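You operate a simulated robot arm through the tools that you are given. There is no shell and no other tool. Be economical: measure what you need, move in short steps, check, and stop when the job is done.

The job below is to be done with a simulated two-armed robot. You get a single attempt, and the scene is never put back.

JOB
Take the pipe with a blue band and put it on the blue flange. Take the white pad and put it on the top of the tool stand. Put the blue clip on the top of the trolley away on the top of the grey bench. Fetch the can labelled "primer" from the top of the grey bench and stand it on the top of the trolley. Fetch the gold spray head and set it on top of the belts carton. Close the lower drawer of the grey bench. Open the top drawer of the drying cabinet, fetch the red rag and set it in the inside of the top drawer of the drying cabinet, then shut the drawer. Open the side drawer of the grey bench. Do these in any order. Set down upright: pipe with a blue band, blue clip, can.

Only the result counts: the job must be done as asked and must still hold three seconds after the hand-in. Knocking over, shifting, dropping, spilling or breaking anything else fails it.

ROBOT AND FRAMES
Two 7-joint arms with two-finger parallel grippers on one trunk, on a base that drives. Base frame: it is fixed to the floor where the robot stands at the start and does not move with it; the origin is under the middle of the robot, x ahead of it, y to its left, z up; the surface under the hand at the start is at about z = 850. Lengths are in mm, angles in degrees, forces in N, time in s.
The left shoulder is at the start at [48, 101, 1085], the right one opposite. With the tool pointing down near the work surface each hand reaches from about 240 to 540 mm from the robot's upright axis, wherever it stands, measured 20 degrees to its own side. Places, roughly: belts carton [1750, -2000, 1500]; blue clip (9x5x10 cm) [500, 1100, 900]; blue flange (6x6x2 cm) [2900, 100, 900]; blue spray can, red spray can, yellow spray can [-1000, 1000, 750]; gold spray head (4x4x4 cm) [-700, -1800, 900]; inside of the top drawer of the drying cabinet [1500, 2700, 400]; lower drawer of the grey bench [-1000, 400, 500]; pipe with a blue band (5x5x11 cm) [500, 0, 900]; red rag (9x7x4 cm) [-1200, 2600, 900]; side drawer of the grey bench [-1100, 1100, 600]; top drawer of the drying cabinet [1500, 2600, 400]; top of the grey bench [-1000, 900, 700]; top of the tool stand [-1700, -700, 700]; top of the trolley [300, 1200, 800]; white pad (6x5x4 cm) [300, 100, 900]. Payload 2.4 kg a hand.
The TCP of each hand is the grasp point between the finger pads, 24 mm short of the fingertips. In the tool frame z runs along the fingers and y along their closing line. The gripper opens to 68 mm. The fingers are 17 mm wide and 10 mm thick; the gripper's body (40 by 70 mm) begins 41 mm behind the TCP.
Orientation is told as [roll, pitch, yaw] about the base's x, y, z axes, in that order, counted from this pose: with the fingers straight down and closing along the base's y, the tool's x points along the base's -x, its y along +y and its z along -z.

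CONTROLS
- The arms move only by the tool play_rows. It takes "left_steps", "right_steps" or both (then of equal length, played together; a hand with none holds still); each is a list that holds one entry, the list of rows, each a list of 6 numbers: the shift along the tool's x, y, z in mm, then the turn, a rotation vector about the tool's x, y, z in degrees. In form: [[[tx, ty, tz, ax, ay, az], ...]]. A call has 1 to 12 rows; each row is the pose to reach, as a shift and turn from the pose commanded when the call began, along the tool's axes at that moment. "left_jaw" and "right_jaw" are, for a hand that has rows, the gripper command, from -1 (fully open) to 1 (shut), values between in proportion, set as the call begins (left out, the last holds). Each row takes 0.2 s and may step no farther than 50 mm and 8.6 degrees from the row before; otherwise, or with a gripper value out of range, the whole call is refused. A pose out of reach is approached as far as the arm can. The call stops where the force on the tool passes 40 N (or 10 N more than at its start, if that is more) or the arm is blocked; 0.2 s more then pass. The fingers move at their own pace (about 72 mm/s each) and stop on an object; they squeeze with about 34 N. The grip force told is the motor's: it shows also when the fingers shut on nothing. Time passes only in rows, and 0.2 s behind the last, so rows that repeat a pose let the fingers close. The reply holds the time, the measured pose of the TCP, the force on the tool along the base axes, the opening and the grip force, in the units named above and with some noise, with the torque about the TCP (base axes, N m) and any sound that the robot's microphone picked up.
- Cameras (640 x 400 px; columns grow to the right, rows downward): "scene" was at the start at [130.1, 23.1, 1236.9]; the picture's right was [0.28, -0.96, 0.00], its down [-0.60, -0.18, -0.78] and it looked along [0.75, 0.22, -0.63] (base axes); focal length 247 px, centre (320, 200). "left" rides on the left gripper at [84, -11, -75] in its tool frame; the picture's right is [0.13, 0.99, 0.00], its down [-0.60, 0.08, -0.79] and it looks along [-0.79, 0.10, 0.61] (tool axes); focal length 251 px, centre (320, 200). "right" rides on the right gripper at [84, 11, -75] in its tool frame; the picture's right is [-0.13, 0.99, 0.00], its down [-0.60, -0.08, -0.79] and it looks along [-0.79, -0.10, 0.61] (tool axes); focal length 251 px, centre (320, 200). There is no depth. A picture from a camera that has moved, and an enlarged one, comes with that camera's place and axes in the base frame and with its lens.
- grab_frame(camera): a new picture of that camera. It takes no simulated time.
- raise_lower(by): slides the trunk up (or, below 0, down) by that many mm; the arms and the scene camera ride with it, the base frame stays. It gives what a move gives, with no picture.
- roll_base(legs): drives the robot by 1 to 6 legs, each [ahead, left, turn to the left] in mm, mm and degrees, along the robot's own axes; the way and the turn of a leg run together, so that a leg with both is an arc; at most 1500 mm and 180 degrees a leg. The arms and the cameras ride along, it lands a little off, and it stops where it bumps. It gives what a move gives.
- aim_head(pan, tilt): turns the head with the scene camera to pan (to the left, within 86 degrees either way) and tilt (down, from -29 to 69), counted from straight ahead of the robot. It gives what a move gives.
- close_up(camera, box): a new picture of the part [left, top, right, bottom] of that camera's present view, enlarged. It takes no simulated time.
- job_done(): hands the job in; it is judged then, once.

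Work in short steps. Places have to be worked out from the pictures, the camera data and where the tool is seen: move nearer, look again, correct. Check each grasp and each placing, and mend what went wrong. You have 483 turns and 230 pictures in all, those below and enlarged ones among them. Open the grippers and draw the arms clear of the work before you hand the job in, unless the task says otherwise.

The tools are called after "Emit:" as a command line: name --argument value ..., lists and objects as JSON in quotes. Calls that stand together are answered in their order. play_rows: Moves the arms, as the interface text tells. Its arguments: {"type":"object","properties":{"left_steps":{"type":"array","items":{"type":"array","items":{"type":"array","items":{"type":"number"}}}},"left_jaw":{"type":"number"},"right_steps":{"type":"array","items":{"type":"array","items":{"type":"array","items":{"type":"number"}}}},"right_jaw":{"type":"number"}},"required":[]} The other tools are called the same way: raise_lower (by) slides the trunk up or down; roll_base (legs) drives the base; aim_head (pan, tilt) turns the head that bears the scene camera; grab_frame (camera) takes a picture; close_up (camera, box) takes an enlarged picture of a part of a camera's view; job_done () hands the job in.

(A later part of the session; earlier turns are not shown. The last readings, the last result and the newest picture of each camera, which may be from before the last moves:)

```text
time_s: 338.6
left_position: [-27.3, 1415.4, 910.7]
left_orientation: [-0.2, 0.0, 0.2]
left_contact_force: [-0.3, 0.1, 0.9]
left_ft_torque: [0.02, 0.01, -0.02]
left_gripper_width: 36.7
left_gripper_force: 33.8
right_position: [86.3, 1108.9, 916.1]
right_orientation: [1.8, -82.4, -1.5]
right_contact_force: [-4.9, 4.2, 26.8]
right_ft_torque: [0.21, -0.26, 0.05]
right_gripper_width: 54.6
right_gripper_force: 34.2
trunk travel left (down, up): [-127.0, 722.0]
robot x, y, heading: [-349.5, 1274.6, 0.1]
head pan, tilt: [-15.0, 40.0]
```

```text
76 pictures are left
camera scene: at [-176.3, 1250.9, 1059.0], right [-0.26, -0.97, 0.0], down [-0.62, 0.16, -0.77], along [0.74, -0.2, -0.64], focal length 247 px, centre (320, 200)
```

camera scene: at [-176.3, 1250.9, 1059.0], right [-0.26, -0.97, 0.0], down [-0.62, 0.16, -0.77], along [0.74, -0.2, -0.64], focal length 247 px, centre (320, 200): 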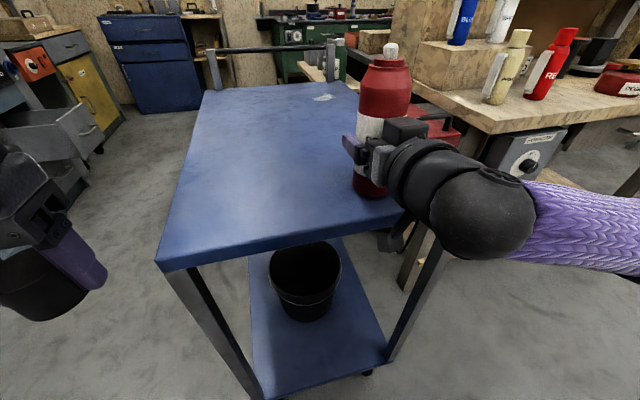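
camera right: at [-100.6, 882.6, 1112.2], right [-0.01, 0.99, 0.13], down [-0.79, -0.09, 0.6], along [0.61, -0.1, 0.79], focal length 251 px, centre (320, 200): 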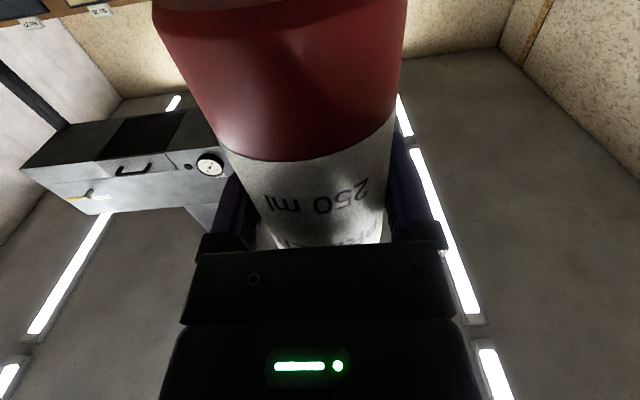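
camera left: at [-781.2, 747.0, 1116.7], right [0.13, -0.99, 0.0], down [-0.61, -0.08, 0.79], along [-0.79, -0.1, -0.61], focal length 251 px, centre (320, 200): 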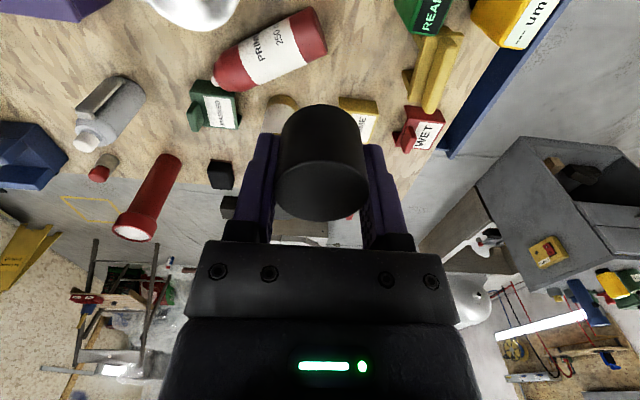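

Bottom edge touches the trolley with 7.5° lean. Raise slightly and correct the pitch.

Emit:
play_rows --right_steps '[[[-15, 0, -3, 0, 0, 0], [-20, 0, -3, 0, -4, 0], [-20, 0, -3, 0, -7.5, 0], [-20, 0, -3, 0, -7.5, 0]]]'

Emit:
close_up --camera "scene" --box '[280, 20, 480, 260]'

```text
time_s: 339.6
left_position: [-26.7, 1415.4, 910.6]
left_orientation: [-0.1, 0.1, 0.2]
left_contact_force: [-0.5, 0.1, -0.7]
left_ft_torque: [-0.02, -0.01, -0.02]
left_gripper_width: 37.1
left_gripper_force: 34.1
right_position: [86.0, 1110.4, 942.9]
right_orientation: [2.6, -86.3, -0.9]
right_contact_force: [0.6, -0.1, -1.7]
right_ft_torque: [0.0, 0.0, -0.01]
right_gripper_width: 54.2
right_gripper_force: 34.6
right hand out of reach, approached as far as the arm can: row 2, 3, 4
trunk travel left (down, up): [-127.0, 722.0]
robot x, y, heading: [-350.5, 1267.3, -0.0]
head pan, tilt: [-15.0, 40.0]
```

```text
1.67 times, centred on (380, 140) of scene
camera zoom: at [-174.0, 1249.7, 1058.5], right [-0.26, -0.97, 0.0], down [-0.62, 0.17, -0.77], along [0.74, -0.2, -0.64], focal length 412 px, centre (220, 300)
```

zoom: 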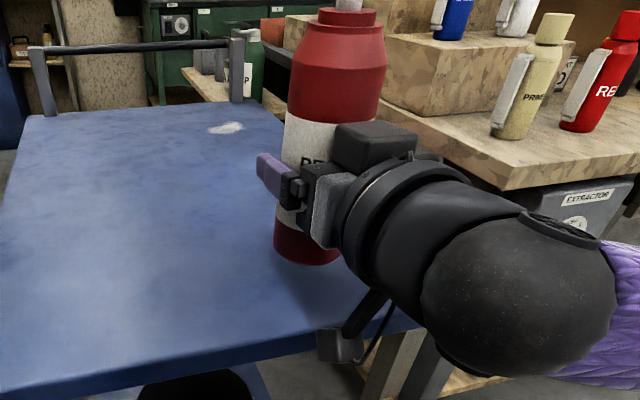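

Tilt now 3.7°, camera box hangs clear of the edge. Lower to contact.

Emit:
play_rows --right_steps '[[[10, 0, 0, 0, 0, 0], [18, 0, 0, 0, 0, 0], [23, 0, 0, 0, -1, 0], [27, 0, 0, 0, -2, 0], [31, 0, 0, 0, -3, 0]]]'

```text
time_s: 340.8
left_position: [-26.1, 1414.3, 910.9]
left_orientation: [-0.2, 0.0, 0.2]
left_contact_force: [0.3, 0.3, -0.2]
left_ft_torque: [0.02, 0.01, 0.02]
left_gripper_width: 36.6
left_gripper_force: 33.9
right_position: [88.0, 1110.1, 936.7]
right_orientation: [2.5, -86.1, -0.8]
right_contact_force: [-0.3, -1.0, -3.0]
right_ft_torque: [0.04, 0.0, -0.01]
right_gripper_width: 54.3
right_gripper_force: 34.0
right hand out of reach, approached as far as the arm can: row 1, 2, 3, 4, 5
trunk travel left (down, up): [-127.0, 722.0]
robot x, y, heading: [-346.2, 1272.1, 0.4]
head pan, tilt: [-15.0, 40.0]
```

Emit:
raise_lower --by -12

Emit:
raise_lower --by -6

```text
time_s: 341.4
left_position: [-28.0, 1413.5, 898.6]
left_orientation: [-0.1, 0.1, 0.2]
left_contact_force: [0.4, 0.1, -0.7]
left_ft_torque: [0.04, 0.03, -0.01]
left_gripper_width: 37.1
left_gripper_force: 33.9
right_position: [89.9, 1111.2, 923.7]
right_orientation: [2.5, -86.0, -0.8]
right_contact_force: [-4.4, 0.1, -5.2]
right_ft_torque: [-0.02, 0.16, 0.0]
right_gripper_width: 54.2
right_gripper_force: 34.0
trunk travel left (down, up): [-115.0, 734.0]
robot x, y, heading: [-351.6, 1271.3, 0.1]
head pan, tilt: [-15.0, 40.0]
```

```text
time_s: 341.9
left_position: [-27.6, 1414.4, 893.7]
left_orientation: [-0.1, 0.0, 0.2]
left_contact_force: [-0.1, 0.1, -0.6]
left_ft_torque: [0.01, 0.02, 0.03]
left_gripper_width: 37.0
left_gripper_force: 33.9
right_position: [90.1, 1110.7, 917.6]
right_orientation: [2.1, -86.0, -0.3]
right_contact_force: [-14.6, 2.5, -2.9]
right_ft_torque: [0.2, 1.24, -0.13]
right_gripper_width: 54.4
right_gripper_force: 33.6
trunk travel left (down, up): [-109.0, 740.0]
robot x, y, heading: [-348.2, 1273.2, 0.2]
head pan, tilt: [-15.0, 40.0]
```

The hand camera touches the trolley's side edge. Raise 12 mm, back the base ~38 mm, and lower again.

Emit:
raise_lower --by 14

Emit:
roll_base --legs '[[-38, 0, 0]]'

Emit:
grab_frame --camera "scene"

```text
time_s: 342.5
left_position: [-28.6, 1414.4, 907.8]
left_orientation: [0.0, 0.2, 0.2]
left_contact_force: [0.1, -1.0, 0.1]
left_ft_torque: [0.03, 0.02, -0.02]
left_gripper_width: 36.8
left_gripper_force: 33.7
right_position: [90.4, 1110.4, 934.0]
right_orientation: [3.1, -86.2, -1.4]
right_contact_force: [-14.0, -1.9, 4.1]
right_ft_torque: [-0.17, 1.77, 0.15]
right_gripper_width: 54.5
right_gripper_force: 33.9
trunk travel left (down, up): [-123.0, 726.0]
robot x, y, heading: [-351.5, 1270.0, 0.0]
head pan, tilt: [-15.0, 40.0]
```

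```text
time_s: 343.4
left_position: [-65.2, 1414.1, 906.9]
left_orientation: [-0.1, 0.1, 0.2]
left_contact_force: [-0.1, 1.0, 0.5]
left_ft_torque: [-0.03, -0.01, 0.0]
left_gripper_width: 37.1
left_gripper_force: 33.7
right_position: [53.0, 1112.1, 932.0]
right_orientation: [2.6, -85.9, -0.8]
right_contact_force: [0.2, 0.4, -2.2]
right_ft_torque: [0.01, -0.02, -0.03]
right_gripper_width: 54.2
right_gripper_force: 34.4
trunk travel left (down, up): [-123.0, 726.0]
robot x, y, heading: [-387.9, 1271.6, 0.0]
head pan, tilt: [-15.0, 40.0]
```

```text
74 pictures are left
camera scene: at [-211.4, 1249.7, 1054.4], right [-0.26, -0.97, 0.0], down [-0.62, 0.17, -0.77], along [0.74, -0.2, -0.64], focal length 247 px, centre (320, 200)
```

scene: 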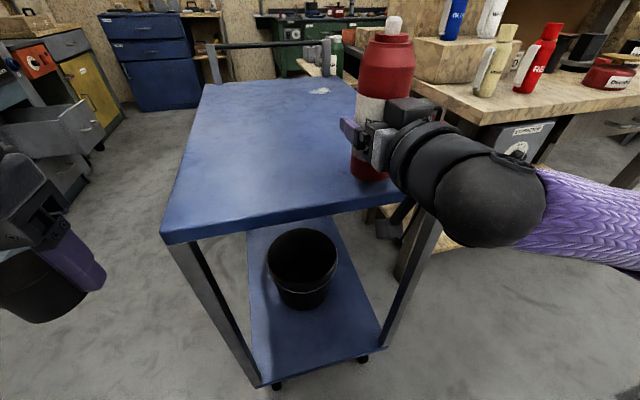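

Emit:
raise_lower --by -14

Emit:
raise_lower --by -5

```text
time_s: 344.0
left_position: [-65.3, 1414.6, 892.9]
left_orientation: [-0.1, 0.1, 0.2]
left_contact_force: [0.1, 0.5, 0.5]
left_ft_torque: [0.0, 0.01, 0.01]
left_gripper_width: 36.8
left_gripper_force: 34.2
right_position: [51.7, 1111.1, 917.4]
right_orientation: [2.1, -85.9, -0.4]
right_contact_force: [1.2, 0.1, -2.6]
right_ft_torque: [0.0, 0.0, 0.01]
right_gripper_width: 54.3
right_gripper_force: 33.9
trunk travel left (down, up): [-109.0, 740.0]
robot x, y, heading: [-390.6, 1273.5, 0.1]
head pan, tilt: [-15.0, 40.0]
```

```text
time_s: 344.6
left_position: [-65.8, 1414.2, 888.3]
left_orientation: [-0.1, 0.1, 0.3]
left_contact_force: [0.2, 0.1, 0.1]
left_ft_torque: [0.02, 0.01, 0.02]
left_gripper_width: 36.9
left_gripper_force: 33.8
right_position: [53.6, 1110.5, 914.3]
right_orientation: [2.5, -86.0, -0.7]
right_contact_force: [2.6, -1.3, 8.8]
right_ft_torque: [-0.21, 0.13, 0.05]
right_gripper_width: 54.2
right_gripper_force: 33.5
trunk travel left (down, up): [-104.0, 745.0]
robot x, y, heading: [-390.1, 1272.9, 0.3]
head pan, tilt: [-15.0, 40.0]
```

Contact starts. A bit more pressure, then look and release.

Emit:
raise_lower --by -3

Emit:
close_up --camera "scene" --box '[280, 0, 480, 240]'

```text
time_s: 345.1
left_position: [-66.1, 1413.9, 885.7]
left_orientation: [-0.2, 0.0, 0.3]
left_contact_force: [0.8, -0.4, -0.7]
left_ft_torque: [0.0, 0.0, 0.02]
left_gripper_width: 37.4
left_gripper_force: 33.5
right_position: [53.7, 1111.9, 913.4]
right_orientation: [2.7, -86.3, -0.9]
right_contact_force: [6.5, -0.3, 28.5]
right_ft_torque: [-0.05, -0.05, 0.09]
right_gripper_width: 54.8
right_gripper_force: 34.1
trunk travel left (down, up): [-101.0, 748.0]
robot x, y, heading: [-388.2, 1272.0, 0.0]
head pan, tilt: [-15.0, 40.0]
```

```text
1.67 times, centred on (380, 120) of scene
camera zoom: at [-205.4, 1250.2, 1032.2], right [-0.26, -0.97, 0.0], down [-0.62, 0.17, -0.77], along [0.74, -0.2, -0.64], focal length 412 px, centre (220, 333)
```

zoom: 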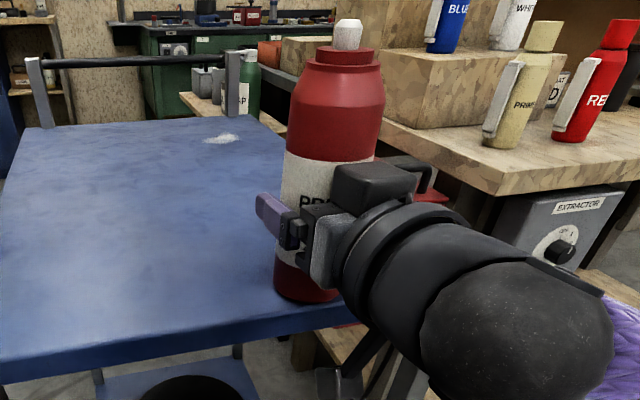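

Can stands on the top. Release and back straight off with the base.

Emit:
play_rows --right_steps '[[[0, 0, 0, 0, 0, 0], [0, 0, 0, 0, 0, 0], [0, 0, 0, 0, 0, 0]]]' --right_jaw -1

Emit:
roll_base --legs '[[-130, 0, 0]]'

Emit:
grab_frame --camera "scene"

```text
time_s: 345.9
left_position: [-65.5, 1414.5, 885.6]
left_orientation: [-0.1, 0.1, 0.3]
left_contact_force: [0.6, 0.2, -0.2]
left_ft_torque: [0.01, 0.01, -0.01]
left_gripper_width: 37.0
left_gripper_force: 34.1
right_position: [54.4, 1110.7, 910.4]
right_orientation: [2.4, -85.7, -0.6]
right_contact_force: [0.1, -0.3, 0.1]
right_ft_torque: [0.0, 0.02, 0.03]
right_gripper_width: 68.1
right_gripper_force: 0.2
trunk travel left (down, up): [-101.0, 748.0]
robot x, y, heading: [-388.1, 1275.3, 0.0]
head pan, tilt: [-15.0, 40.0]
```

```text
time_s: 347.2
left_position: [-194.3, 1415.2, 884.7]
left_orientation: [-0.1, 0.1, 0.3]
left_contact_force: [0.0, -0.2, -0.1]
left_ft_torque: [-0.01, -0.01, 0.02]
left_gripper_width: 37.2
left_gripper_force: 33.9
right_position: [-75.4, 1110.9, 911.0]
right_orientation: [2.5, -85.9, -0.6]
right_contact_force: [-0.7, -0.2, -0.1]
right_ft_torque: [-0.02, 0.01, -0.01]
right_gripper_width: 68.0
right_gripper_force: 0.1
trunk travel left (down, up): [-101.0, 748.0]
robot x, y, heading: [-516.6, 1274.6, 0.1]
head pan, tilt: [-15.0, 40.0]
```

```text
72 pictures are left
camera scene: at [-334.1, 1249.6, 1031.6], right [-0.26, -0.97, 0.0], down [-0.62, 0.16, -0.77], along [0.74, -0.2, -0.64], focal length 247 px, centre (320, 200)
```

scene: 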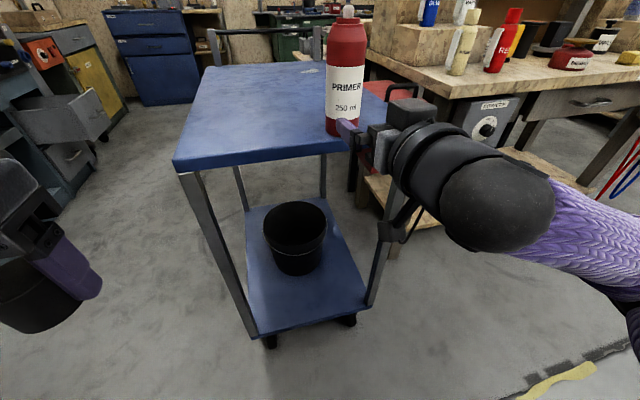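

Primer stands upright on the trolley. Now restore the right hand to vertical, raise up, and reposition so the left hand can put the cap back on the can.

Emit:
raise_lower --by 200

Emit:
play_rows --right_steps '[[[0, 0, -10, 0, 8, 0], [0, 0, -20, 0, 16, 0], [0, 0, -30, 0, 24, 0], [0, 0, -40, 0, 32, 0], [0, 0, -50, 0, 40, 0], [0, 0, -60, 0, 48, 0], [0, 0, -70, 0, 56, 0], [0, 0, -80, 0, 64, 0], [0, 0, -80, 0, 72, 0], [0, 0, -80, 0, 80, 0], [0, 0, -80, 0, 85, 0]]]'

Emit:
roll_base --legs '[[0, -304, 0], [150, 0, 0]]'

Emit:
aim_head --pan 15 --tilt 35

Emit:
grab_frame --camera "scene"

Emit:
grab_frame --camera "left"

```text
time_s: 349.3
left_position: [-195.1, 1414.1, 1084.1]
left_orientation: [-0.1, 0.1, 0.3]
left_contact_force: [-0.1, -0.7, -0.1]
left_ft_torque: [-0.01, 0.04, -0.01]
left_gripper_width: 37.1
left_gripper_force: 33.9
right_position: [-95.5, 1111.3, 1140.6]
right_orientation: [9.2, -89.7, -7.1]
right_contact_force: [0.9, 0.3, 0.0]
right_ft_torque: [0.01, -0.01, 0.0]
right_gripper_width: 67.8
right_gripper_force: 0.0
trunk travel left (down, up): [-301.0, 548.0]
robot x, y, heading: [-518.5, 1272.2, 0.2]
head pan, tilt: [-15.0, 40.0]
```

```text
time_s: 351.7
left_position: [-195.3, 1415.1, 1084.3]
left_orientation: [-0.2, 0.1, 0.3]
left_contact_force: [0.4, 0.5, -0.4]
left_ft_torque: [0.03, 0.04, 0.0]
left_gripper_width: 37.0
left_gripper_force: 34.5
right_position: [-176.3, 1109.4, 1139.9]
right_orientation: [0.0, -4.6, 2.0]
right_contact_force: [-0.2, -0.4, -0.8]
right_ft_torque: [0.0, -0.02, 0.0]
right_gripper_width: 68.0
right_gripper_force: 0.0
trunk travel left (down, up): [-301.0, 548.0]
robot x, y, heading: [-518.6, 1268.9, -0.0]
head pan, tilt: [-15.0, 40.0]
```

```text
time_s: 354.8
left_position: [-46.1, 1108.1, 1084.5]
left_orientation: [-0.1, 0.1, 0.3]
left_contact_force: [0.4, -0.3, -0.7]
left_ft_torque: [0.02, -0.01, -0.02]
left_gripper_width: 36.7
left_gripper_force: 34.2
right_position: [-25.0, 802.4, 1140.7]
right_orientation: [0.1, -4.6, 2.1]
right_contact_force: [-0.3, -0.9, 0.5]
right_ft_torque: [0.05, 0.01, 0.01]
right_gripper_width: 68.1
right_gripper_force: 0.1
trunk travel left (down, up): [-301.0, 548.0]
robot x, y, heading: [-370.7, 963.8, 0.2]
head pan, tilt: [-15.0, 40.0]
```

```text
time_s: 355.7
left_position: [-45.0, 1108.0, 1084.3]
left_orientation: [-0.1, 0.1, 0.4]
left_contact_force: [0.9, 0.1, 0.2]
left_ft_torque: [-0.02, -0.02, 0.0]
left_gripper_width: 36.9
left_gripper_force: 34.1
right_position: [-24.6, 801.7, 1140.1]
right_orientation: [0.2, -4.8, 2.1]
right_contact_force: [-0.5, 1.4, -1.0]
right_ft_torque: [-0.01, -0.02, -0.02]
right_gripper_width: 68.0
right_gripper_force: 0.0
trunk travel left (down, up): [-301.0, 548.0]
robot x, y, heading: [-367.9, 966.9, 0.5]
head pan, tilt: [15.0, 35.0]
```

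```text
71 pictures are left
camera scene: at [-235.3, 987.0, 1243.6], right [0.26, -0.96, 0.0], down [-0.55, -0.15, -0.82], along [0.79, 0.22, -0.57], focal length 247 px, centre (320, 200)
```

scene: 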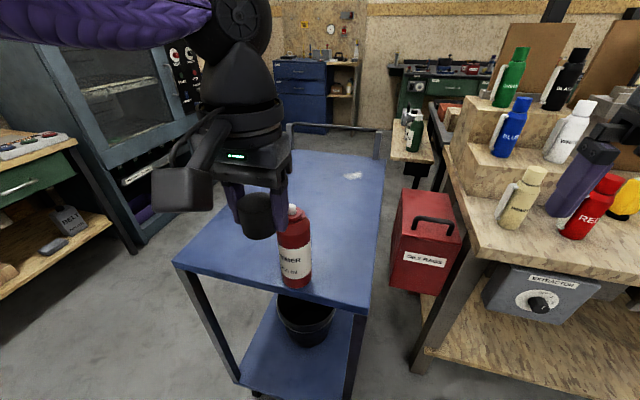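

```text
70 pictures are left
camera left: at [-129.0, 1096.2, 1159.9], right [-0.14, 0.99, 0.0], down [0.6, 0.09, 0.79], along [0.78, 0.11, -0.61], focal length 251 px, centre (320, 200)
```

left: 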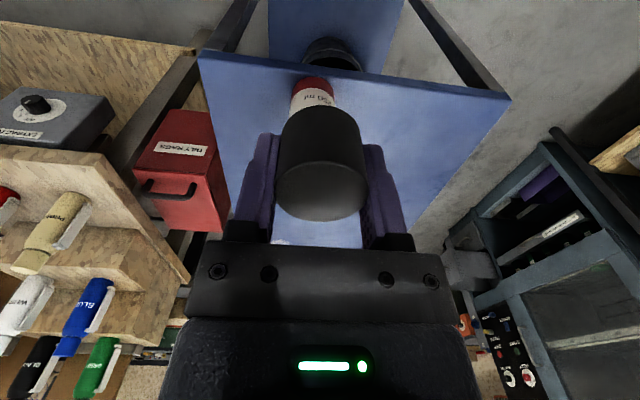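

Move the cap above the can ([54,1111]) at z≈1070 and check alignment.

Emit:
play_rows --left_steps '[[[-33, 1, 0, 0, 0, 0], [-66, 2, 0, 0, 0, 0], [-99, 4, 5, 0, 0, 0], [-99, 4, 10, 0, 0, 0], [-99, 4, 10, 0, 0, 0]]]'

Emit:
close_up --camera "scene" --box '[220, 130, 380, 310]'

Emit:
grab_frame --camera "left"

```text
time_s: 356.9
left_position: [47.7, 1115.8, 1072.3]
left_orientation: [-0.1, 0.0, 0.5]
left_contact_force: [0.0, 0.3, -0.8]
left_ft_torque: [0.02, -0.03, 0.01]
left_gripper_width: 36.7
left_gripper_force: 34.0
left hand out of reach, approached as far as the arm can: row 3, 4, 5
right_position: [-26.1, 802.5, 1139.7]
right_orientation: [0.1, -4.7, 2.1]
right_contact_force: [0.0, 0.3, 0.7]
right_ft_torque: [-0.01, 0.01, 0.0]
right_gripper_width: 68.0
right_gripper_force: 0.1
trunk travel left (down, up): [-301.0, 548.0]
robot x, y, heading: [-366.8, 964.8, 0.5]
head pan, tilt: [15.0, 35.0]
```

```text
2.22 times, centred on (300, 220) of scene
camera zoom: at [-235.4, 987.1, 1243.6], right [0.26, -0.96, 0.0], down [-0.55, -0.15, -0.82], along [0.79, 0.22, -0.57], focal length 549 px, centre (364, 156)
```

zoom: 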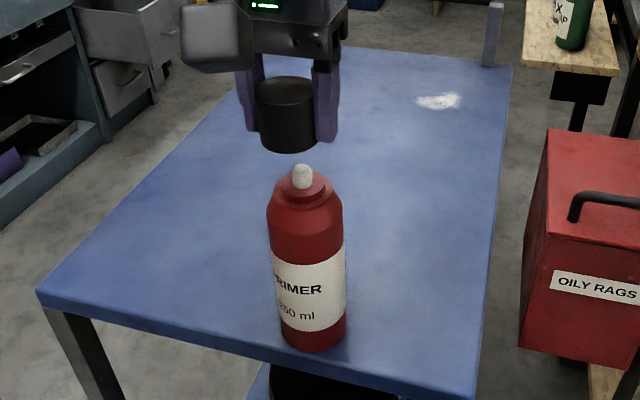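

```text
68 pictures are left
camera left: at [-34.7, 1103.8, 1147.2], right [-0.14, 0.99, 0.0], down [0.6, 0.09, 0.79], along [0.78, 0.11, -0.61], focal length 251 px, centre (320, 200)
```

left: 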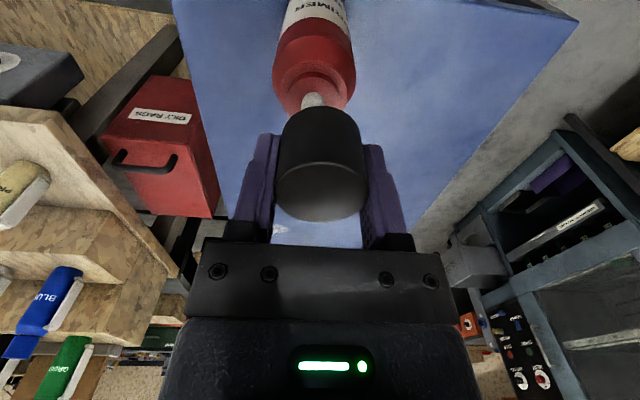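

Emit:
roll_base --legs '[[20, 0, 0]]'

Emit:
play_rows --left_steps '[[[0, -2, 5, 0, 0, 0], [5, -3, 10, 0, 0, 0], [5, -3, 10, 0, 0, 0]]]'

Emit:
close_up --camera "scene" --box '[240, 130, 360, 250]'

Emit:
close_up --camera "left" --box '[250, 0, 390, 230]'

```text
time_s: 357.7
left_position: [69.3, 1115.1, 1071.6]
left_orientation: [-0.1, 0.0, 0.3]
left_contact_force: [-0.1, 0.9, -0.7]
left_ft_torque: [0.01, -0.02, -0.01]
left_gripper_width: 37.2
left_gripper_force: 34.3
right_position: [-5.6, 802.2, 1139.6]
right_orientation: [0.1, -4.7, 2.1]
right_contact_force: [0.0, 0.2, -0.1]
right_ft_torque: [0.01, 0.0, -0.03]
right_gripper_width: 67.8
right_gripper_force: 0.0
trunk travel left (down, up): [-301.0, 548.0]
robot x, y, heading: [-347.6, 965.0, 0.3]
head pan, tilt: [15.0, 35.0]
```

```text
time_s: 358.5
left_position: [63.9, 1111.7, 1062.9]
left_orientation: [-0.1, 0.1, 0.4]
left_contact_force: [0.0, -0.5, 0.8]
left_ft_torque: [0.03, 0.02, 0.0]
left_gripper_width: 37.0
left_gripper_force: 34.2
right_position: [-5.9, 802.4, 1140.3]
right_orientation: [0.0, -4.8, 2.1]
right_contact_force: [0.4, 0.8, 0.2]
right_ft_torque: [0.05, 0.0, -0.04]
right_gripper_width: 68.0
right_gripper_force: 0.0
trunk travel left (down, up): [-301.0, 548.0]
robot x, y, heading: [-347.7, 968.7, 0.3]
head pan, tilt: [15.0, 35.0]
```

```text
3.33 times, centred on (300, 190) of scene
camera zoom: at [-215.6, 987.1, 1243.6], right [0.26, -0.96, 0.0], down [-0.55, -0.15, -0.82], along [0.79, 0.22, -0.57], focal length 824 px, centre (387, 233)
```

zoom: 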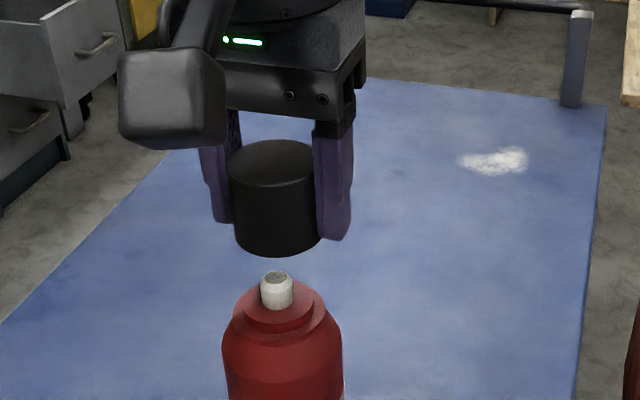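

```text
1.74 times, centred on (320, 115) of left
camera zoom: at [-19.5, 1100.8, 1137.2], right [-0.14, 0.99, 0.0], down [0.6, 0.09, 0.79], along [0.78, 0.11, -0.61], focal length 437 px, centre (320, 348)
```

zoom: 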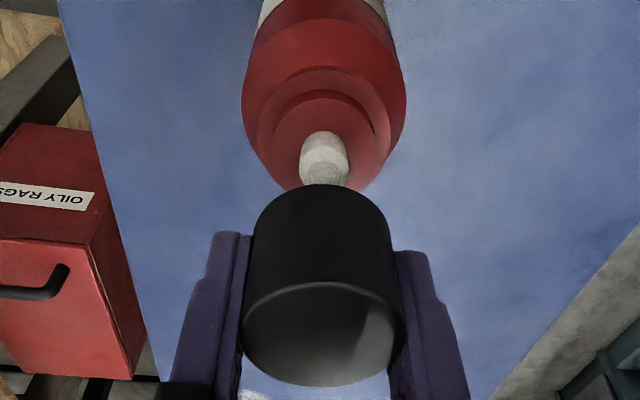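

Offsets: need ≈-8 mm in x and +1.3 in y. Adjust, lower to just above the nozzle and recheck.

Emit:
play_rows --left_steps '[[[4, 1, 0, 0, 0, 0], [8, 1.5, 5, 0, 0, 0], [8, 1.5, 12, 0, 0, 0], [8, 1.5, 12, 0, 0, 0]]]'

Emit:
close_up --camera "scene" --box '[240, 130, 360, 250]'

Emit:
close_up --camera "left" --box '[250, 0, 390, 230]'

```text
time_s: 359.5
left_position: [54.9, 1113.2, 1049.5]
left_orientation: [-0.2, 0.1, 0.4]
left_contact_force: [0.1, 0.1, -0.4]
left_ft_torque: [0.03, 0.0, 0.0]
left_gripper_width: 37.3
left_gripper_force: 34.2
right_position: [-6.1, 801.9, 1138.6]
right_orientation: [0.2, -4.8, 2.2]
right_contact_force: [0.1, -0.3, 0.1]
right_ft_torque: [0.01, 0.02, -0.02]
right_gripper_width: 68.0
right_gripper_force: 0.0
trunk travel left (down, up): [-301.0, 548.0]
robot x, y, heading: [-348.8, 964.0, 0.6]
head pan, tilt: [15.0, 35.0]
```

```text
3.33 times, centred on (300, 190) of scene
camera zoom: at [-215.5, 987.1, 1243.6], right [0.26, -0.96, 0.0], down [-0.55, -0.15, -0.82], along [0.79, 0.22, -0.57], focal length 824 px, centre (387, 233)
```

zoom: 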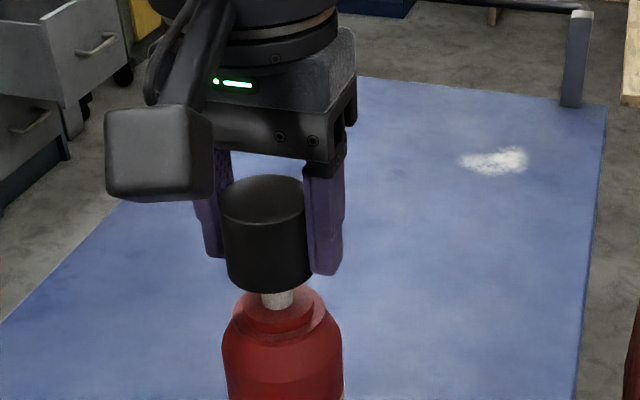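

```text
1.74 times, centred on (320, 115) of left
camera zoom: at [-28.7, 1102.0, 1124.7], right [-0.14, 0.99, 0.0], down [0.6, 0.09, 0.79], along [0.78, 0.11, -0.61], focal length 437 px, centre (320, 348)
```

zoom: 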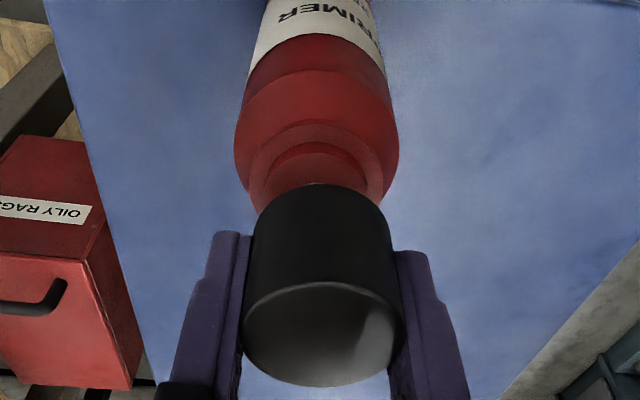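

Emit:
play_rows --left_steps '[[[-3.5, -1.2, 0, 0, 0, 0], [-3.5, -1.2, 5, 0, 0, 0], [-3.5, -1.2, 9, 0, 0, 0], [-3.5, -1.2, 12, 0, 0, 0], [-3.5, -1.2, 15, 0, 0, 0], [-3.5, -1.2, 18, 0, 0, 0]]]'

Emit:
close_up --camera "scene" --box '[240, 130, 360, 250]'

```text
time_s: 360.9
left_position: [58.4, 1113.3, 1033.2]
left_orientation: [-0.1, 0.2, 0.5]
left_contact_force: [-0.8, -0.1, -0.6]
left_ft_torque: [0.02, -0.02, 0.01]
left_gripper_width: 36.9
left_gripper_force: 34.6
right_position: [-5.8, 800.9, 1140.0]
right_orientation: [0.0, -4.7, 2.1]
right_contact_force: [0.1, -0.5, 0.4]
right_ft_torque: [0.03, 0.02, 0.02]
right_gripper_width: 67.9
right_gripper_force: 0.0
trunk travel left (down, up): [-301.0, 548.0]
robot x, y, heading: [-346.9, 969.4, 0.0]
head pan, tilt: [15.0, 35.0]
```

```text
3.33 times, centred on (300, 190) of scene
camera zoom: at [-215.5, 987.1, 1243.6], right [0.26, -0.96, 0.0], down [-0.55, -0.15, -0.82], along [0.79, 0.22, -0.57], focal length 824 px, centre (387, 233)
```

zoom: 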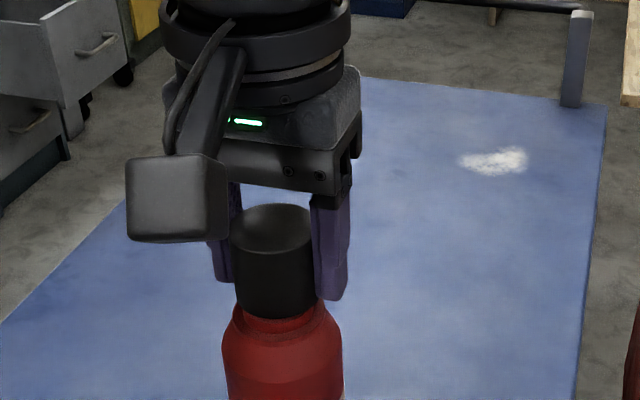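

Looks coaxial. Keep lowering gently.

Emit:
play_rows --left_steps '[[[0, 0, 3, 0, 0, 0], [0, 0, 6, 0, 0, 0], [0, 0, 9, 0, 0, 0], [0, 0, 12, 0, 0, 0], [0, 0, 15, 0, 0, 0], [0, 0, 18, 0, 0, 0]]]'

Emit:
close_up --camera "scene" --box '[240, 130, 360, 250]'

```text
time_s: 361.6
left_position: [58.8, 1112.4, 1030.5]
left_orientation: [-0.2, -0.6, 0.4]
left_contact_force: [1.6, 2.5, 21.5]
left_ft_torque: [0.08, 0.38, -0.04]
left_gripper_width: 36.9
left_gripper_force: 34.2
right_position: [-6.0, 801.8, 1141.2]
right_orientation: [0.0, -4.7, 2.1]
right_contact_force: [-0.5, 0.3, 0.3]
right_ft_torque: [0.02, 0.0, 0.02]
right_gripper_width: 68.0
right_gripper_force: 0.0
trunk travel left (down, up): [-301.0, 548.0]
robot x, y, heading: [-347.5, 963.3, 0.6]
head pan, tilt: [15.0, 35.0]
stopped in row 3 (left hand): the force on the tool passed its limit at 46 N (the readings are from after the stop); the commanded pose is now the measured one
```

```text
3.33 times, centred on (300, 190) of scene
camera zoom: at [-216.9, 987.2, 1243.9], right [0.26, -0.96, 0.0], down [-0.55, -0.15, -0.82], along [0.79, 0.22, -0.57], focal length 824 px, centre (387, 233)
```

zoom: 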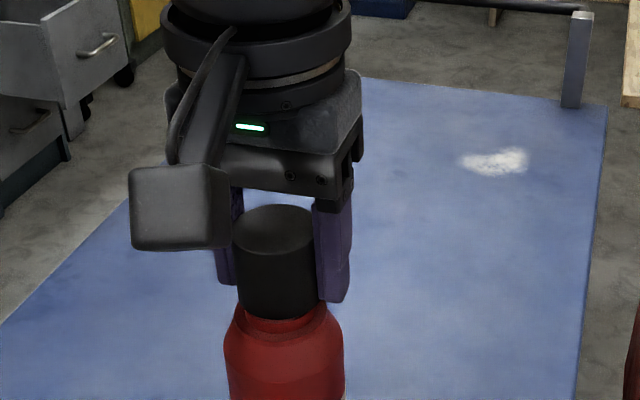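

Contact offset is toward -x side: shift 2.5 mm to -x and try again.

Emit:
play_rows --left_steps '[[[0, 0, -4, 0, 0, 0], [2.5, 0, -4, 0, 0, 0], [2.5, 0, 0, 0, 0, 0], [2.5, 0, 3, 0, 0, 0], [2.5, 0, 6, 0, 0, 0], [2.5, 0, 9, 0, 0, 0], [2.5, 0, 12, 0, 0, 0]]]'

```text
time_s: 362.6
left_position: [56.6, 1112.5, 1030.7]
left_orientation: [-0.6, -1.0, 0.5]
left_contact_force: [-0.9, 2.1, 21.6]
left_ft_torque: [0.1, 0.41, -0.08]
left_gripper_width: 36.9
left_gripper_force: 33.5
right_position: [-7.3, 801.8, 1140.2]
right_orientation: [0.0, -4.8, 2.1]
right_contact_force: [0.8, 0.3, 0.6]
right_ft_torque: [0.02, -0.04, -0.04]
right_gripper_width: 68.3
right_gripper_force: 0.2
trunk travel left (down, up): [-301.0, 548.0]
robot x, y, heading: [-342.3, 964.1, 0.2]
head pan, tilt: [15.0, 35.0]
stopped in row 4 (left hand): the force on the tool passed its limit at 46 N (the readings are from after the stop); the commanded pose is now the measured one
```

Emit:
play_rows --left_steps '[[[0, 0, -4, 0.5, 1, 0], [3, 0, -4, 0.5, 1, 0], [3, 0, 0, 0.5, 1, 0], [3, 0, 3, 0.5, 1, 0], [3, 0, 6, 0.5, 1, 0], [3, 0, 9, 0.5, 1, 0], [3, 0, 12, 0.5, 1, 0]]]'

Emit:
close_up --camera "scene" --box '[260, 170, 340, 250]'

```text
time_s: 363.9
left_position: [54.5, 1111.6, 1026.2]
left_orientation: [-0.9, -0.4, 0.4]
left_contact_force: [-3.5, 1.2, 20.1]
left_ft_torque: [0.37, 0.16, 0.01]
left_gripper_width: 36.7
left_gripper_force: 33.6
right_position: [-7.7, 802.2, 1140.8]
right_orientation: [0.0, -4.8, 1.9]
right_contact_force: [-1.3, -1.5, -0.1]
right_ft_torque: [-0.02, 0.02, -0.01]
right_gripper_width: 67.9
right_gripper_force: 0.0
trunk travel left (down, up): [-301.0, 548.0]
robot x, y, heading: [-347.2, 963.1, 0.5]
head pan, tilt: [15.0, 35.0]
stopped in row 6 (left hand): the force on the tool passed its limit at 45 N (the readings are from after the stop); the commanded pose is now the measured one
```

```text
5.00 times, centred on (300, 210) of scene
camera zoom: at [-217.2, 986.9, 1243.9], right [0.26, -0.96, 0.0], down [-0.55, -0.15, -0.82], along [0.79, 0.22, -0.57], focal length 1235 px, centre (420, 150)
```

zoom: 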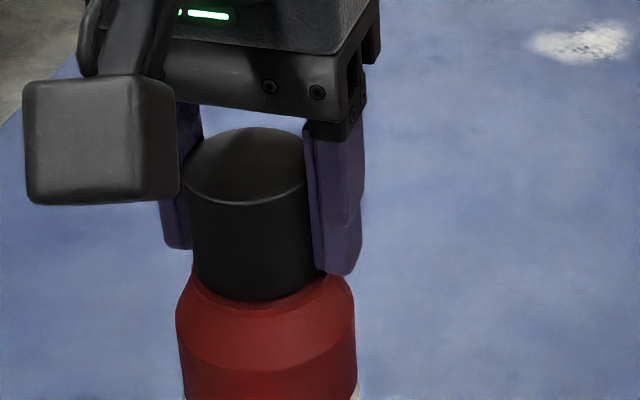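

The collar is now hidden under the cap – it appears seated. Release the cap and lift away.

Emit:
play_rows --left_steps '[[[0, 0, 0, 0, 0, 0], [0, 0, 0, 0, 0, 0], [0, 0, 0, 0, 0, 0]]]' --left_jaw -1

Emit:
play_rows --left_steps '[[[0, 0, -10, 0, 0, 0], [0, 0, -40, 0, 0, 0], [0, 0, -80, 0, 0, 0]]]'

Emit:
close_up --camera "scene" --box '[220, 130, 380, 310]'

```text
time_s: 364.7
left_position: [53.8, 1112.3, 1024.2]
left_orientation: [-0.9, -0.1, 0.5]
left_contact_force: [-0.2, 0.0, 0.4]
left_ft_torque: [-0.04, -0.01, -0.02]
left_gripper_width: 68.0
left_gripper_force: 0.0
right_position: [-6.1, 802.6, 1140.3]
right_orientation: [0.1, -4.7, 2.1]
right_contact_force: [-0.2, 0.8, 0.6]
right_ft_torque: [0.03, -0.01, -0.03]
right_gripper_width: 68.1
right_gripper_force: 0.0
trunk travel left (down, up): [-301.0, 548.0]
robot x, y, heading: [-348.0, 962.7, 0.2]
head pan, tilt: [15.0, 35.0]
```

```text
time_s: 365.5
left_position: [54.7, 1115.9, 1103.7]
left_orientation: [-0.8, 0.0, 0.5]
left_contact_force: [0.6, 0.0, 0.4]
left_ft_torque: [0.01, -0.02, 0.0]
left_gripper_width: 68.0
left_gripper_force: 0.1
right_position: [-4.5, 803.4, 1139.9]
right_orientation: [0.1, -4.7, 2.1]
right_contact_force: [-0.6, 0.6, -0.7]
right_ft_torque: [0.01, 0.01, 0.0]
right_gripper_width: 68.1
right_gripper_force: 0.1
trunk travel left (down, up): [-301.0, 548.0]
robot x, y, heading: [-349.9, 964.3, 0.4]
head pan, tilt: [15.0, 35.0]
heard: snap
```

```text
2.22 times, centred on (300, 220) of scene
camera zoom: at [-215.3, 987.3, 1243.6], right [0.26, -0.96, 0.0], down [-0.55, -0.15, -0.82], along [0.79, 0.22, -0.57], focal length 549 px, centre (364, 156)
```

zoom: 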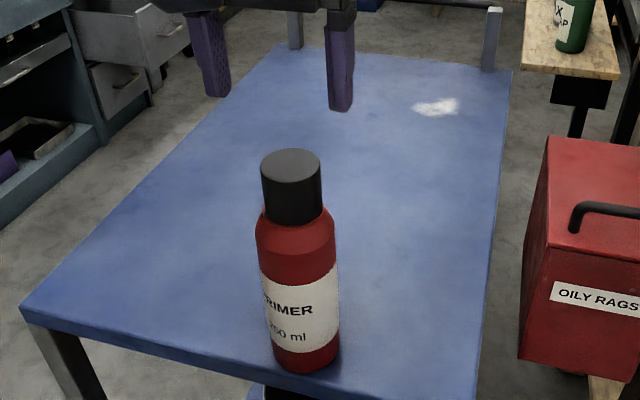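

Snap – the cap is back on and the can stands. Now the lower drawer: retract and drive to the bench's south end.

Emit:
play_rows --left_steps '[[[30, 0, 0, 0, 0, 0], [60, 0, 0, 0.8, 0, 0], [90, 10, 0, 0.8, 0, 0]]]'

Emit:
roll_base --legs '[[-40, 0, 0], [0, -1200, 0], [0, 0, 90], [0, 600, 0]]'

Emit:
aim_head --pan 0 --tilt 40

Emit:
grab_frame --camera "scene"

```text
time_s: 366.3
left_position: [-33.4, 1122.6, 1102.9]
left_orientation: [-1.8, -0.3, 0.6]
left_contact_force: [0.2, 0.1, 0.0]
left_ft_torque: [0.01, 0.0, 0.03]
left_gripper_width: 67.8
left_gripper_force: 0.1
right_position: [-6.4, 802.5, 1139.7]
right_orientation: [0.0, -4.7, 2.0]
right_contact_force: [-1.2, 0.1, -0.6]
right_ft_torque: [-0.01, -0.02, -0.01]
right_gripper_width: 68.0
right_gripper_force: 0.0
trunk travel left (down, up): [-301.0, 548.0]
robot x, y, heading: [-352.3, 967.2, 0.3]
head pan, tilt: [15.0, 35.0]
```

```text
time_s: 379.9
left_position: [-1177.9, 47.8, 1102.9]
left_orientation: [-1.8, -0.2, 92.5]
left_contact_force: [0.1, -0.1, -0.1]
left_ft_torque: [0.0, -0.01, -0.04]
left_gripper_width: 68.0
left_gripper_force: 0.0
right_position: [-859.4, 89.0, 1140.4]
right_orientation: [0.0, -4.6, 94.2]
right_contact_force: [0.5, 0.6, -0.3]
right_ft_torque: [0.03, 0.05, -0.02]
right_gripper_width: 68.1
right_gripper_force: 0.2
trunk travel left (down, up): [-301.0, 548.0]
robot x, y, heading: [-1010.2, -258.6, 92.1]
head pan, tilt: [15.0, 35.0]
```

```text
time_s: 380.6
left_position: [-1178.3, 50.0, 1102.4]
left_orientation: [-1.9, -0.2, 92.5]
left_contact_force: [1.1, 0.1, -0.2]
left_ft_torque: [0.0, 0.0, 0.03]
left_gripper_width: 67.9
left_gripper_force: 0.0
right_position: [-858.4, 89.3, 1140.3]
right_orientation: [0.0, -4.7, 94.1]
right_contact_force: [-0.4, 0.2, 0.3]
right_ft_torque: [0.0, 0.0, 0.01]
right_gripper_width: 68.1
right_gripper_force: 0.0
trunk travel left (down, up): [-301.0, 548.0]
robot x, y, heading: [-1008.8, -262.2, 92.5]
head pan, tilt: [0.0, 40.0]
```

```text
59 pictures are left
camera scene: at [-1015.5, -126.7, 1236.1], right [1.0, 0.04, 0.0], down [0.03, -0.64, -0.77], along [-0.03, 0.77, -0.64], focal length 247 px, centre (320, 200)
```

scene: 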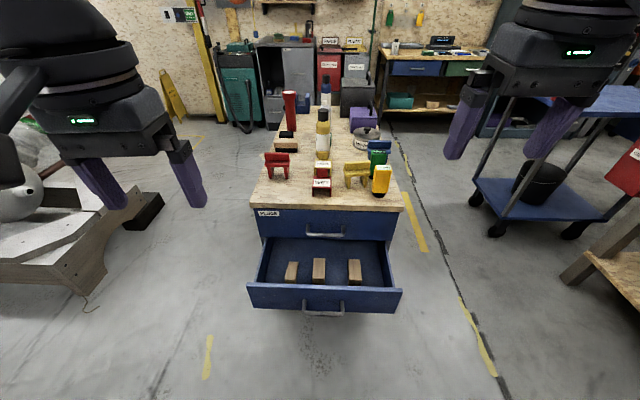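

Lower drawer front panel at y≈282, z≈400–545. Lower the trunk and set the closed right hand in front of the panel.

Emit:
roll_base --legs '[[60, 90, -2]]'

Emit:
raise_lower --by -295

Emit:
play_rows --right_steps '[[[20, 0, 45, 0, 4.7, 0], [40, 0, 90, 0, 4.7, 0], [60, 0, 135, 0, 4.7, 0], [60, 0, 180, 0, 4.7, 0], [60, 0, 225, 0, 4.7, 0], [60, 0, 270, 0, 4.7, 0], [60, 0, 310, 0, 4.7, 0], [60, 0, 340, 0, 4.7, 0]]]' --right_jaw 1

Emit:
grab_frame --camera "scene"

```text
time_s: 381.8
left_position: [-1261.4, 114.9, 1102.7]
left_orientation: [-1.8, -0.1, 90.7]
left_contact_force: [-1.0, 0.8, -0.3]
left_ft_torque: [0.0, 0.0, 0.01]
left_gripper_width: 68.1
left_gripper_force: 0.0
right_position: [-939.4, 143.8, 1139.1]
right_orientation: [0.1, -4.7, 92.3]
right_contact_force: [-0.2, -0.4, 0.2]
right_ft_torque: [-0.03, 0.0, 0.0]
right_gripper_width: 68.0
right_gripper_force: 0.0
trunk travel left (down, up): [-301.0, 548.0]
robot x, y, heading: [-1104.1, -202.9, 90.6]
head pan, tilt: [0.0, 40.0]
```

```text
time_s: 384.8
left_position: [-1260.7, 114.0, 806.2]
left_orientation: [-1.9, -0.2, 90.6]
left_contact_force: [0.6, 0.5, -1.0]
left_ft_torque: [0.02, 0.02, 0.0]
left_gripper_width: 68.1
left_gripper_force: 0.1
right_position: [-938.2, 143.4, 845.0]
right_orientation: [0.2, -4.7, 92.2]
right_contact_force: [0.3, 0.0, -1.2]
right_ft_torque: [0.02, -0.02, 0.04]
right_gripper_width: 67.9
right_gripper_force: 0.1
trunk travel left (down, up): [-6.0, 843.0]
robot x, y, heading: [-1104.2, -199.3, 90.7]
head pan, tilt: [0.0, 40.0]
```

```text
time_s: 386.6
left_position: [-1259.7, 113.3, 808.0]
left_orientation: [-1.8, -0.2, 90.7]
left_contact_force: [-0.1, 0.1, -0.6]
left_ft_torque: [0.03, 0.0, 0.0]
left_gripper_width: 68.1
left_gripper_force: 0.1
right_position: [-939.9, 109.2, 500.1]
right_orientation: [0.1, 0.0, 92.3]
right_contact_force: [-0.5, 0.6, 0.3]
right_ft_torque: [0.03, 0.0, -0.02]
right_gripper_width: 0.2
right_gripper_force: 23.2
right hand out of reach, approached as far as the arm can: row 4, 5
trunk travel left (down, up): [-6.0, 843.0]
robot x, y, heading: [-1102.5, -198.1, 90.5]
head pan, tilt: [0.0, 40.0]
```

```text
58 pictures are left
camera scene: at [-1104.4, 20.9, 932.3], right [1.0, 0.01, 0.0], down [0.01, -0.64, -0.77], along [-0.01, 0.77, -0.64], focal length 247 px, centre (320, 200)
```

scene: 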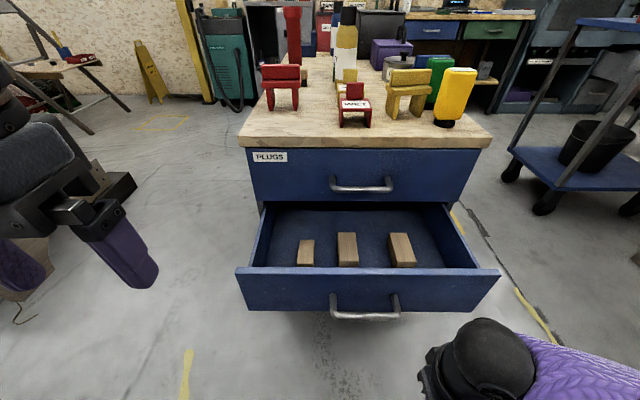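

Shift 60 mm left to centre, then drive ahead to push the panel in steps.

Emit:
roll_base --legs '[[0, 60, 0], [200, 0, 0]]'

Emit:
roll_base --legs '[[80, 0, 0]]'

Emit:
grab_frame --camera "scene"

```text
time_s: 388.8
left_position: [-1322.9, 314.0, 806.7]
left_orientation: [-1.7, -0.2, 90.6]
left_contact_force: [-0.8, 0.3, -0.5]
left_ft_torque: [-0.02, 0.0, 0.0]
left_gripper_width: 68.1
left_gripper_force: 0.1
right_position: [-1002.4, 308.7, 500.9]
right_orientation: [0.0, -0.1, 92.2]
right_contact_force: [-0.2, 0.5, -0.3]
right_ft_torque: [-0.01, -0.03, 0.02]
right_gripper_width: 0.0
right_gripper_force: 23.8
trunk travel left (down, up): [-6.0, 843.0]
robot x, y, heading: [-1165.9, -0.5, 90.5]
head pan, tilt: [0.0, 40.0]
```

```text
time_s: 389.8
left_position: [-1322.9, 393.7, 807.0]
left_orientation: [-1.6, -0.2, 90.7]
left_contact_force: [0.1, -1.1, -0.3]
left_ft_torque: [0.03, 0.01, 0.01]
left_gripper_width: 68.1
left_gripper_force: 0.1
right_position: [-1003.4, 389.6, 500.4]
right_orientation: [0.1, 0.0, 92.3]
right_contact_force: [0.1, 0.9, -0.8]
right_ft_torque: [0.04, -0.01, -0.02]
right_gripper_width: 0.0
right_gripper_force: 23.1
trunk travel left (down, up): [-6.0, 843.0]
robot x, y, heading: [-1167.7, 80.6, 90.5]
head pan, tilt: [0.0, 40.0]
```

```text
57 pictures are left
camera scene: at [-1167.7, 301.2, 932.3], right [1.0, 0.01, 0.0], down [0.01, -0.64, -0.77], along [-0.01, 0.77, -0.64], focal length 247 px, centre (320, 200)
```

scene: 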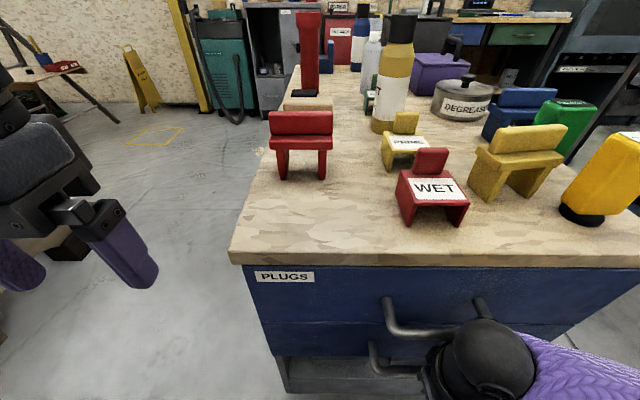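

Drawer is mostly in. To finish without hitting the upper handle, back off slightly, shift 75 mm right, and push on.

Emit:
roll_base --legs '[[-20, 0, 0], [0, -75, 0], [40, 0, 0]]'

Emit:
roll_base --legs '[[25, 0, 0]]'

Emit:
grab_frame --camera "scene"

```text
time_s: 391.7
left_position: [-1249.8, 414.7, 807.9]
left_orientation: [-1.5, -0.2, 90.7]
left_contact_force: [-0.5, -1.1, 0.7]
left_ft_torque: [0.02, -0.03, 0.0]
left_gripper_width: 67.7
left_gripper_force: 0.0
right_position: [-926.5, 410.2, 502.2]
right_orientation: [0.1, 0.0, 92.4]
right_contact_force: [0.1, 0.4, -0.5]
right_ft_torque: [0.01, -0.01, 0.0]
right_gripper_width: 0.0
right_gripper_force: 23.9
trunk travel left (down, up): [-6.0, 843.0]
robot x, y, heading: [-1091.2, 100.2, 90.4]
head pan, tilt: [0.0, 40.0]
```

```text
time_s: 392.7
left_position: [-1244.4, 437.0, 806.9]
left_orientation: [-1.5, -0.1, 90.3]
left_contact_force: [0.4, 0.2, 0.2]
left_ft_torque: [-0.02, -0.03, -0.02]
left_gripper_width: 67.9
left_gripper_force: 0.2
right_position: [-923.2, 427.6, 500.6]
right_orientation: [-0.2, 0.6, 91.7]
right_contact_force: [-5.5, -11.7, 0.9]
right_ft_torque: [0.93, -0.45, 0.06]
right_gripper_width: 0.0
right_gripper_force: 23.3
trunk travel left (down, up): [-6.0, 843.0]
robot x, y, heading: [-1094.2, 125.5, 90.2]
head pan, tilt: [0.0, 40.0]
stopped in leg 1: the force on the tool passed its limit at 100 N (the readings are from after the stop); the commanded pose is now the measured one
```

```text
56 pictures are left
camera scene: at [-1089.2, 343.3, 932.6], right [1.0, 0.0, 0.0], down [0.0, -0.64, -0.77], along [0.0, 0.77, -0.64], focal length 247 px, centre (320, 200)
```

scene: 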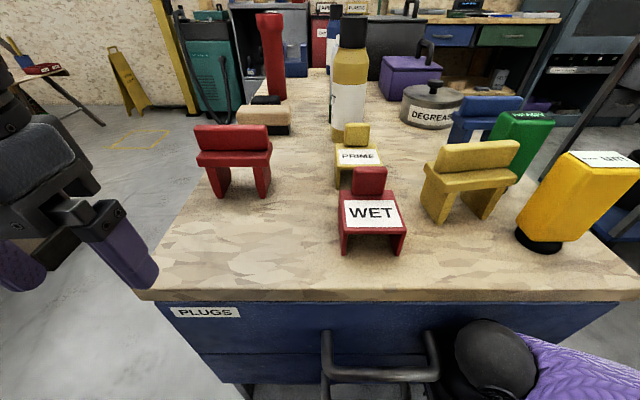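

Wrist/body touched the upper face at ~80 mm above. Back off, tilt the tool 25° so only the fingertips push, and push the last bit.

Emit:
roll_base --legs '[[-50, 0, 0]]'

Emit:
play_rows --right_steps '[[[0, 0, 0, 0, -8, 0], [0, 0, 0, 0, -16, 0], [0, 0, 0, 0, -24, 0], [0, 0, 0, 0, -27, 0], [0, 0, 0, 0, -27, 0]]]'

Emit:
roll_base --legs '[[50, 0, 0]]'

```text
time_s: 393.6
left_position: [-1245.8, 388.1, 807.2]
left_orientation: [-1.6, -0.1, 90.4]
left_contact_force: [0.3, 0.6, 0.5]
left_ft_torque: [0.02, 0.02, 0.0]
left_gripper_width: 68.0
left_gripper_force: 0.0
right_position: [-924.1, 376.7, 500.6]
right_orientation: [-0.3, 0.7, 91.7]
right_contact_force: [-0.6, -0.1, 0.6]
right_ft_torque: [-0.01, 0.01, -0.01]
right_gripper_width: 0.0
right_gripper_force: 23.8
trunk travel left (down, up): [-6.0, 843.0]
robot x, y, heading: [-1088.9, 73.6, 90.1]
head pan, tilt: [0.0, 40.0]
```

```text
time_s: 394.8
left_position: [-1244.9, 386.6, 806.8]
left_orientation: [-1.7, 0.0, 90.3]
left_contact_force: [0.1, 0.0, 0.1]
left_ft_torque: [0.01, 0.02, -0.01]
left_gripper_width: 68.2
left_gripper_force: 0.1
right_position: [-922.6, 385.9, 492.0]
right_orientation: [-0.2, -26.3, 91.9]
right_contact_force: [0.4, -0.1, -1.2]
right_ft_torque: [0.01, -0.02, -0.01]
right_gripper_width: 0.0
right_gripper_force: 23.4
right hand out of reach, approached as far as the arm can: row 3, 4, 5
trunk travel left (down, up): [-6.0, 843.0]
robot x, y, heading: [-1084.9, 73.6, 90.4]
head pan, tilt: [0.0, 40.0]
```

```text
time_s: 395.7
left_position: [-1245.5, 437.2, 806.5]
left_orientation: [-1.8, -0.1, 90.3]
left_contact_force: [-0.7, 0.5, 0.3]
left_ft_torque: [-0.01, 0.01, -0.03]
left_gripper_width: 68.0
left_gripper_force: 0.1
right_position: [-923.4, 435.7, 492.5]
right_orientation: [-0.3, -26.2, 91.8]
right_contact_force: [-0.1, 1.3, -0.6]
right_ft_torque: [0.02, 0.02, 0.0]
right_gripper_width: 0.2
right_gripper_force: 23.1
trunk travel left (down, up): [-6.0, 843.0]
robot x, y, heading: [-1089.7, 122.3, 90.0]
head pan, tilt: [0.0, 40.0]
```

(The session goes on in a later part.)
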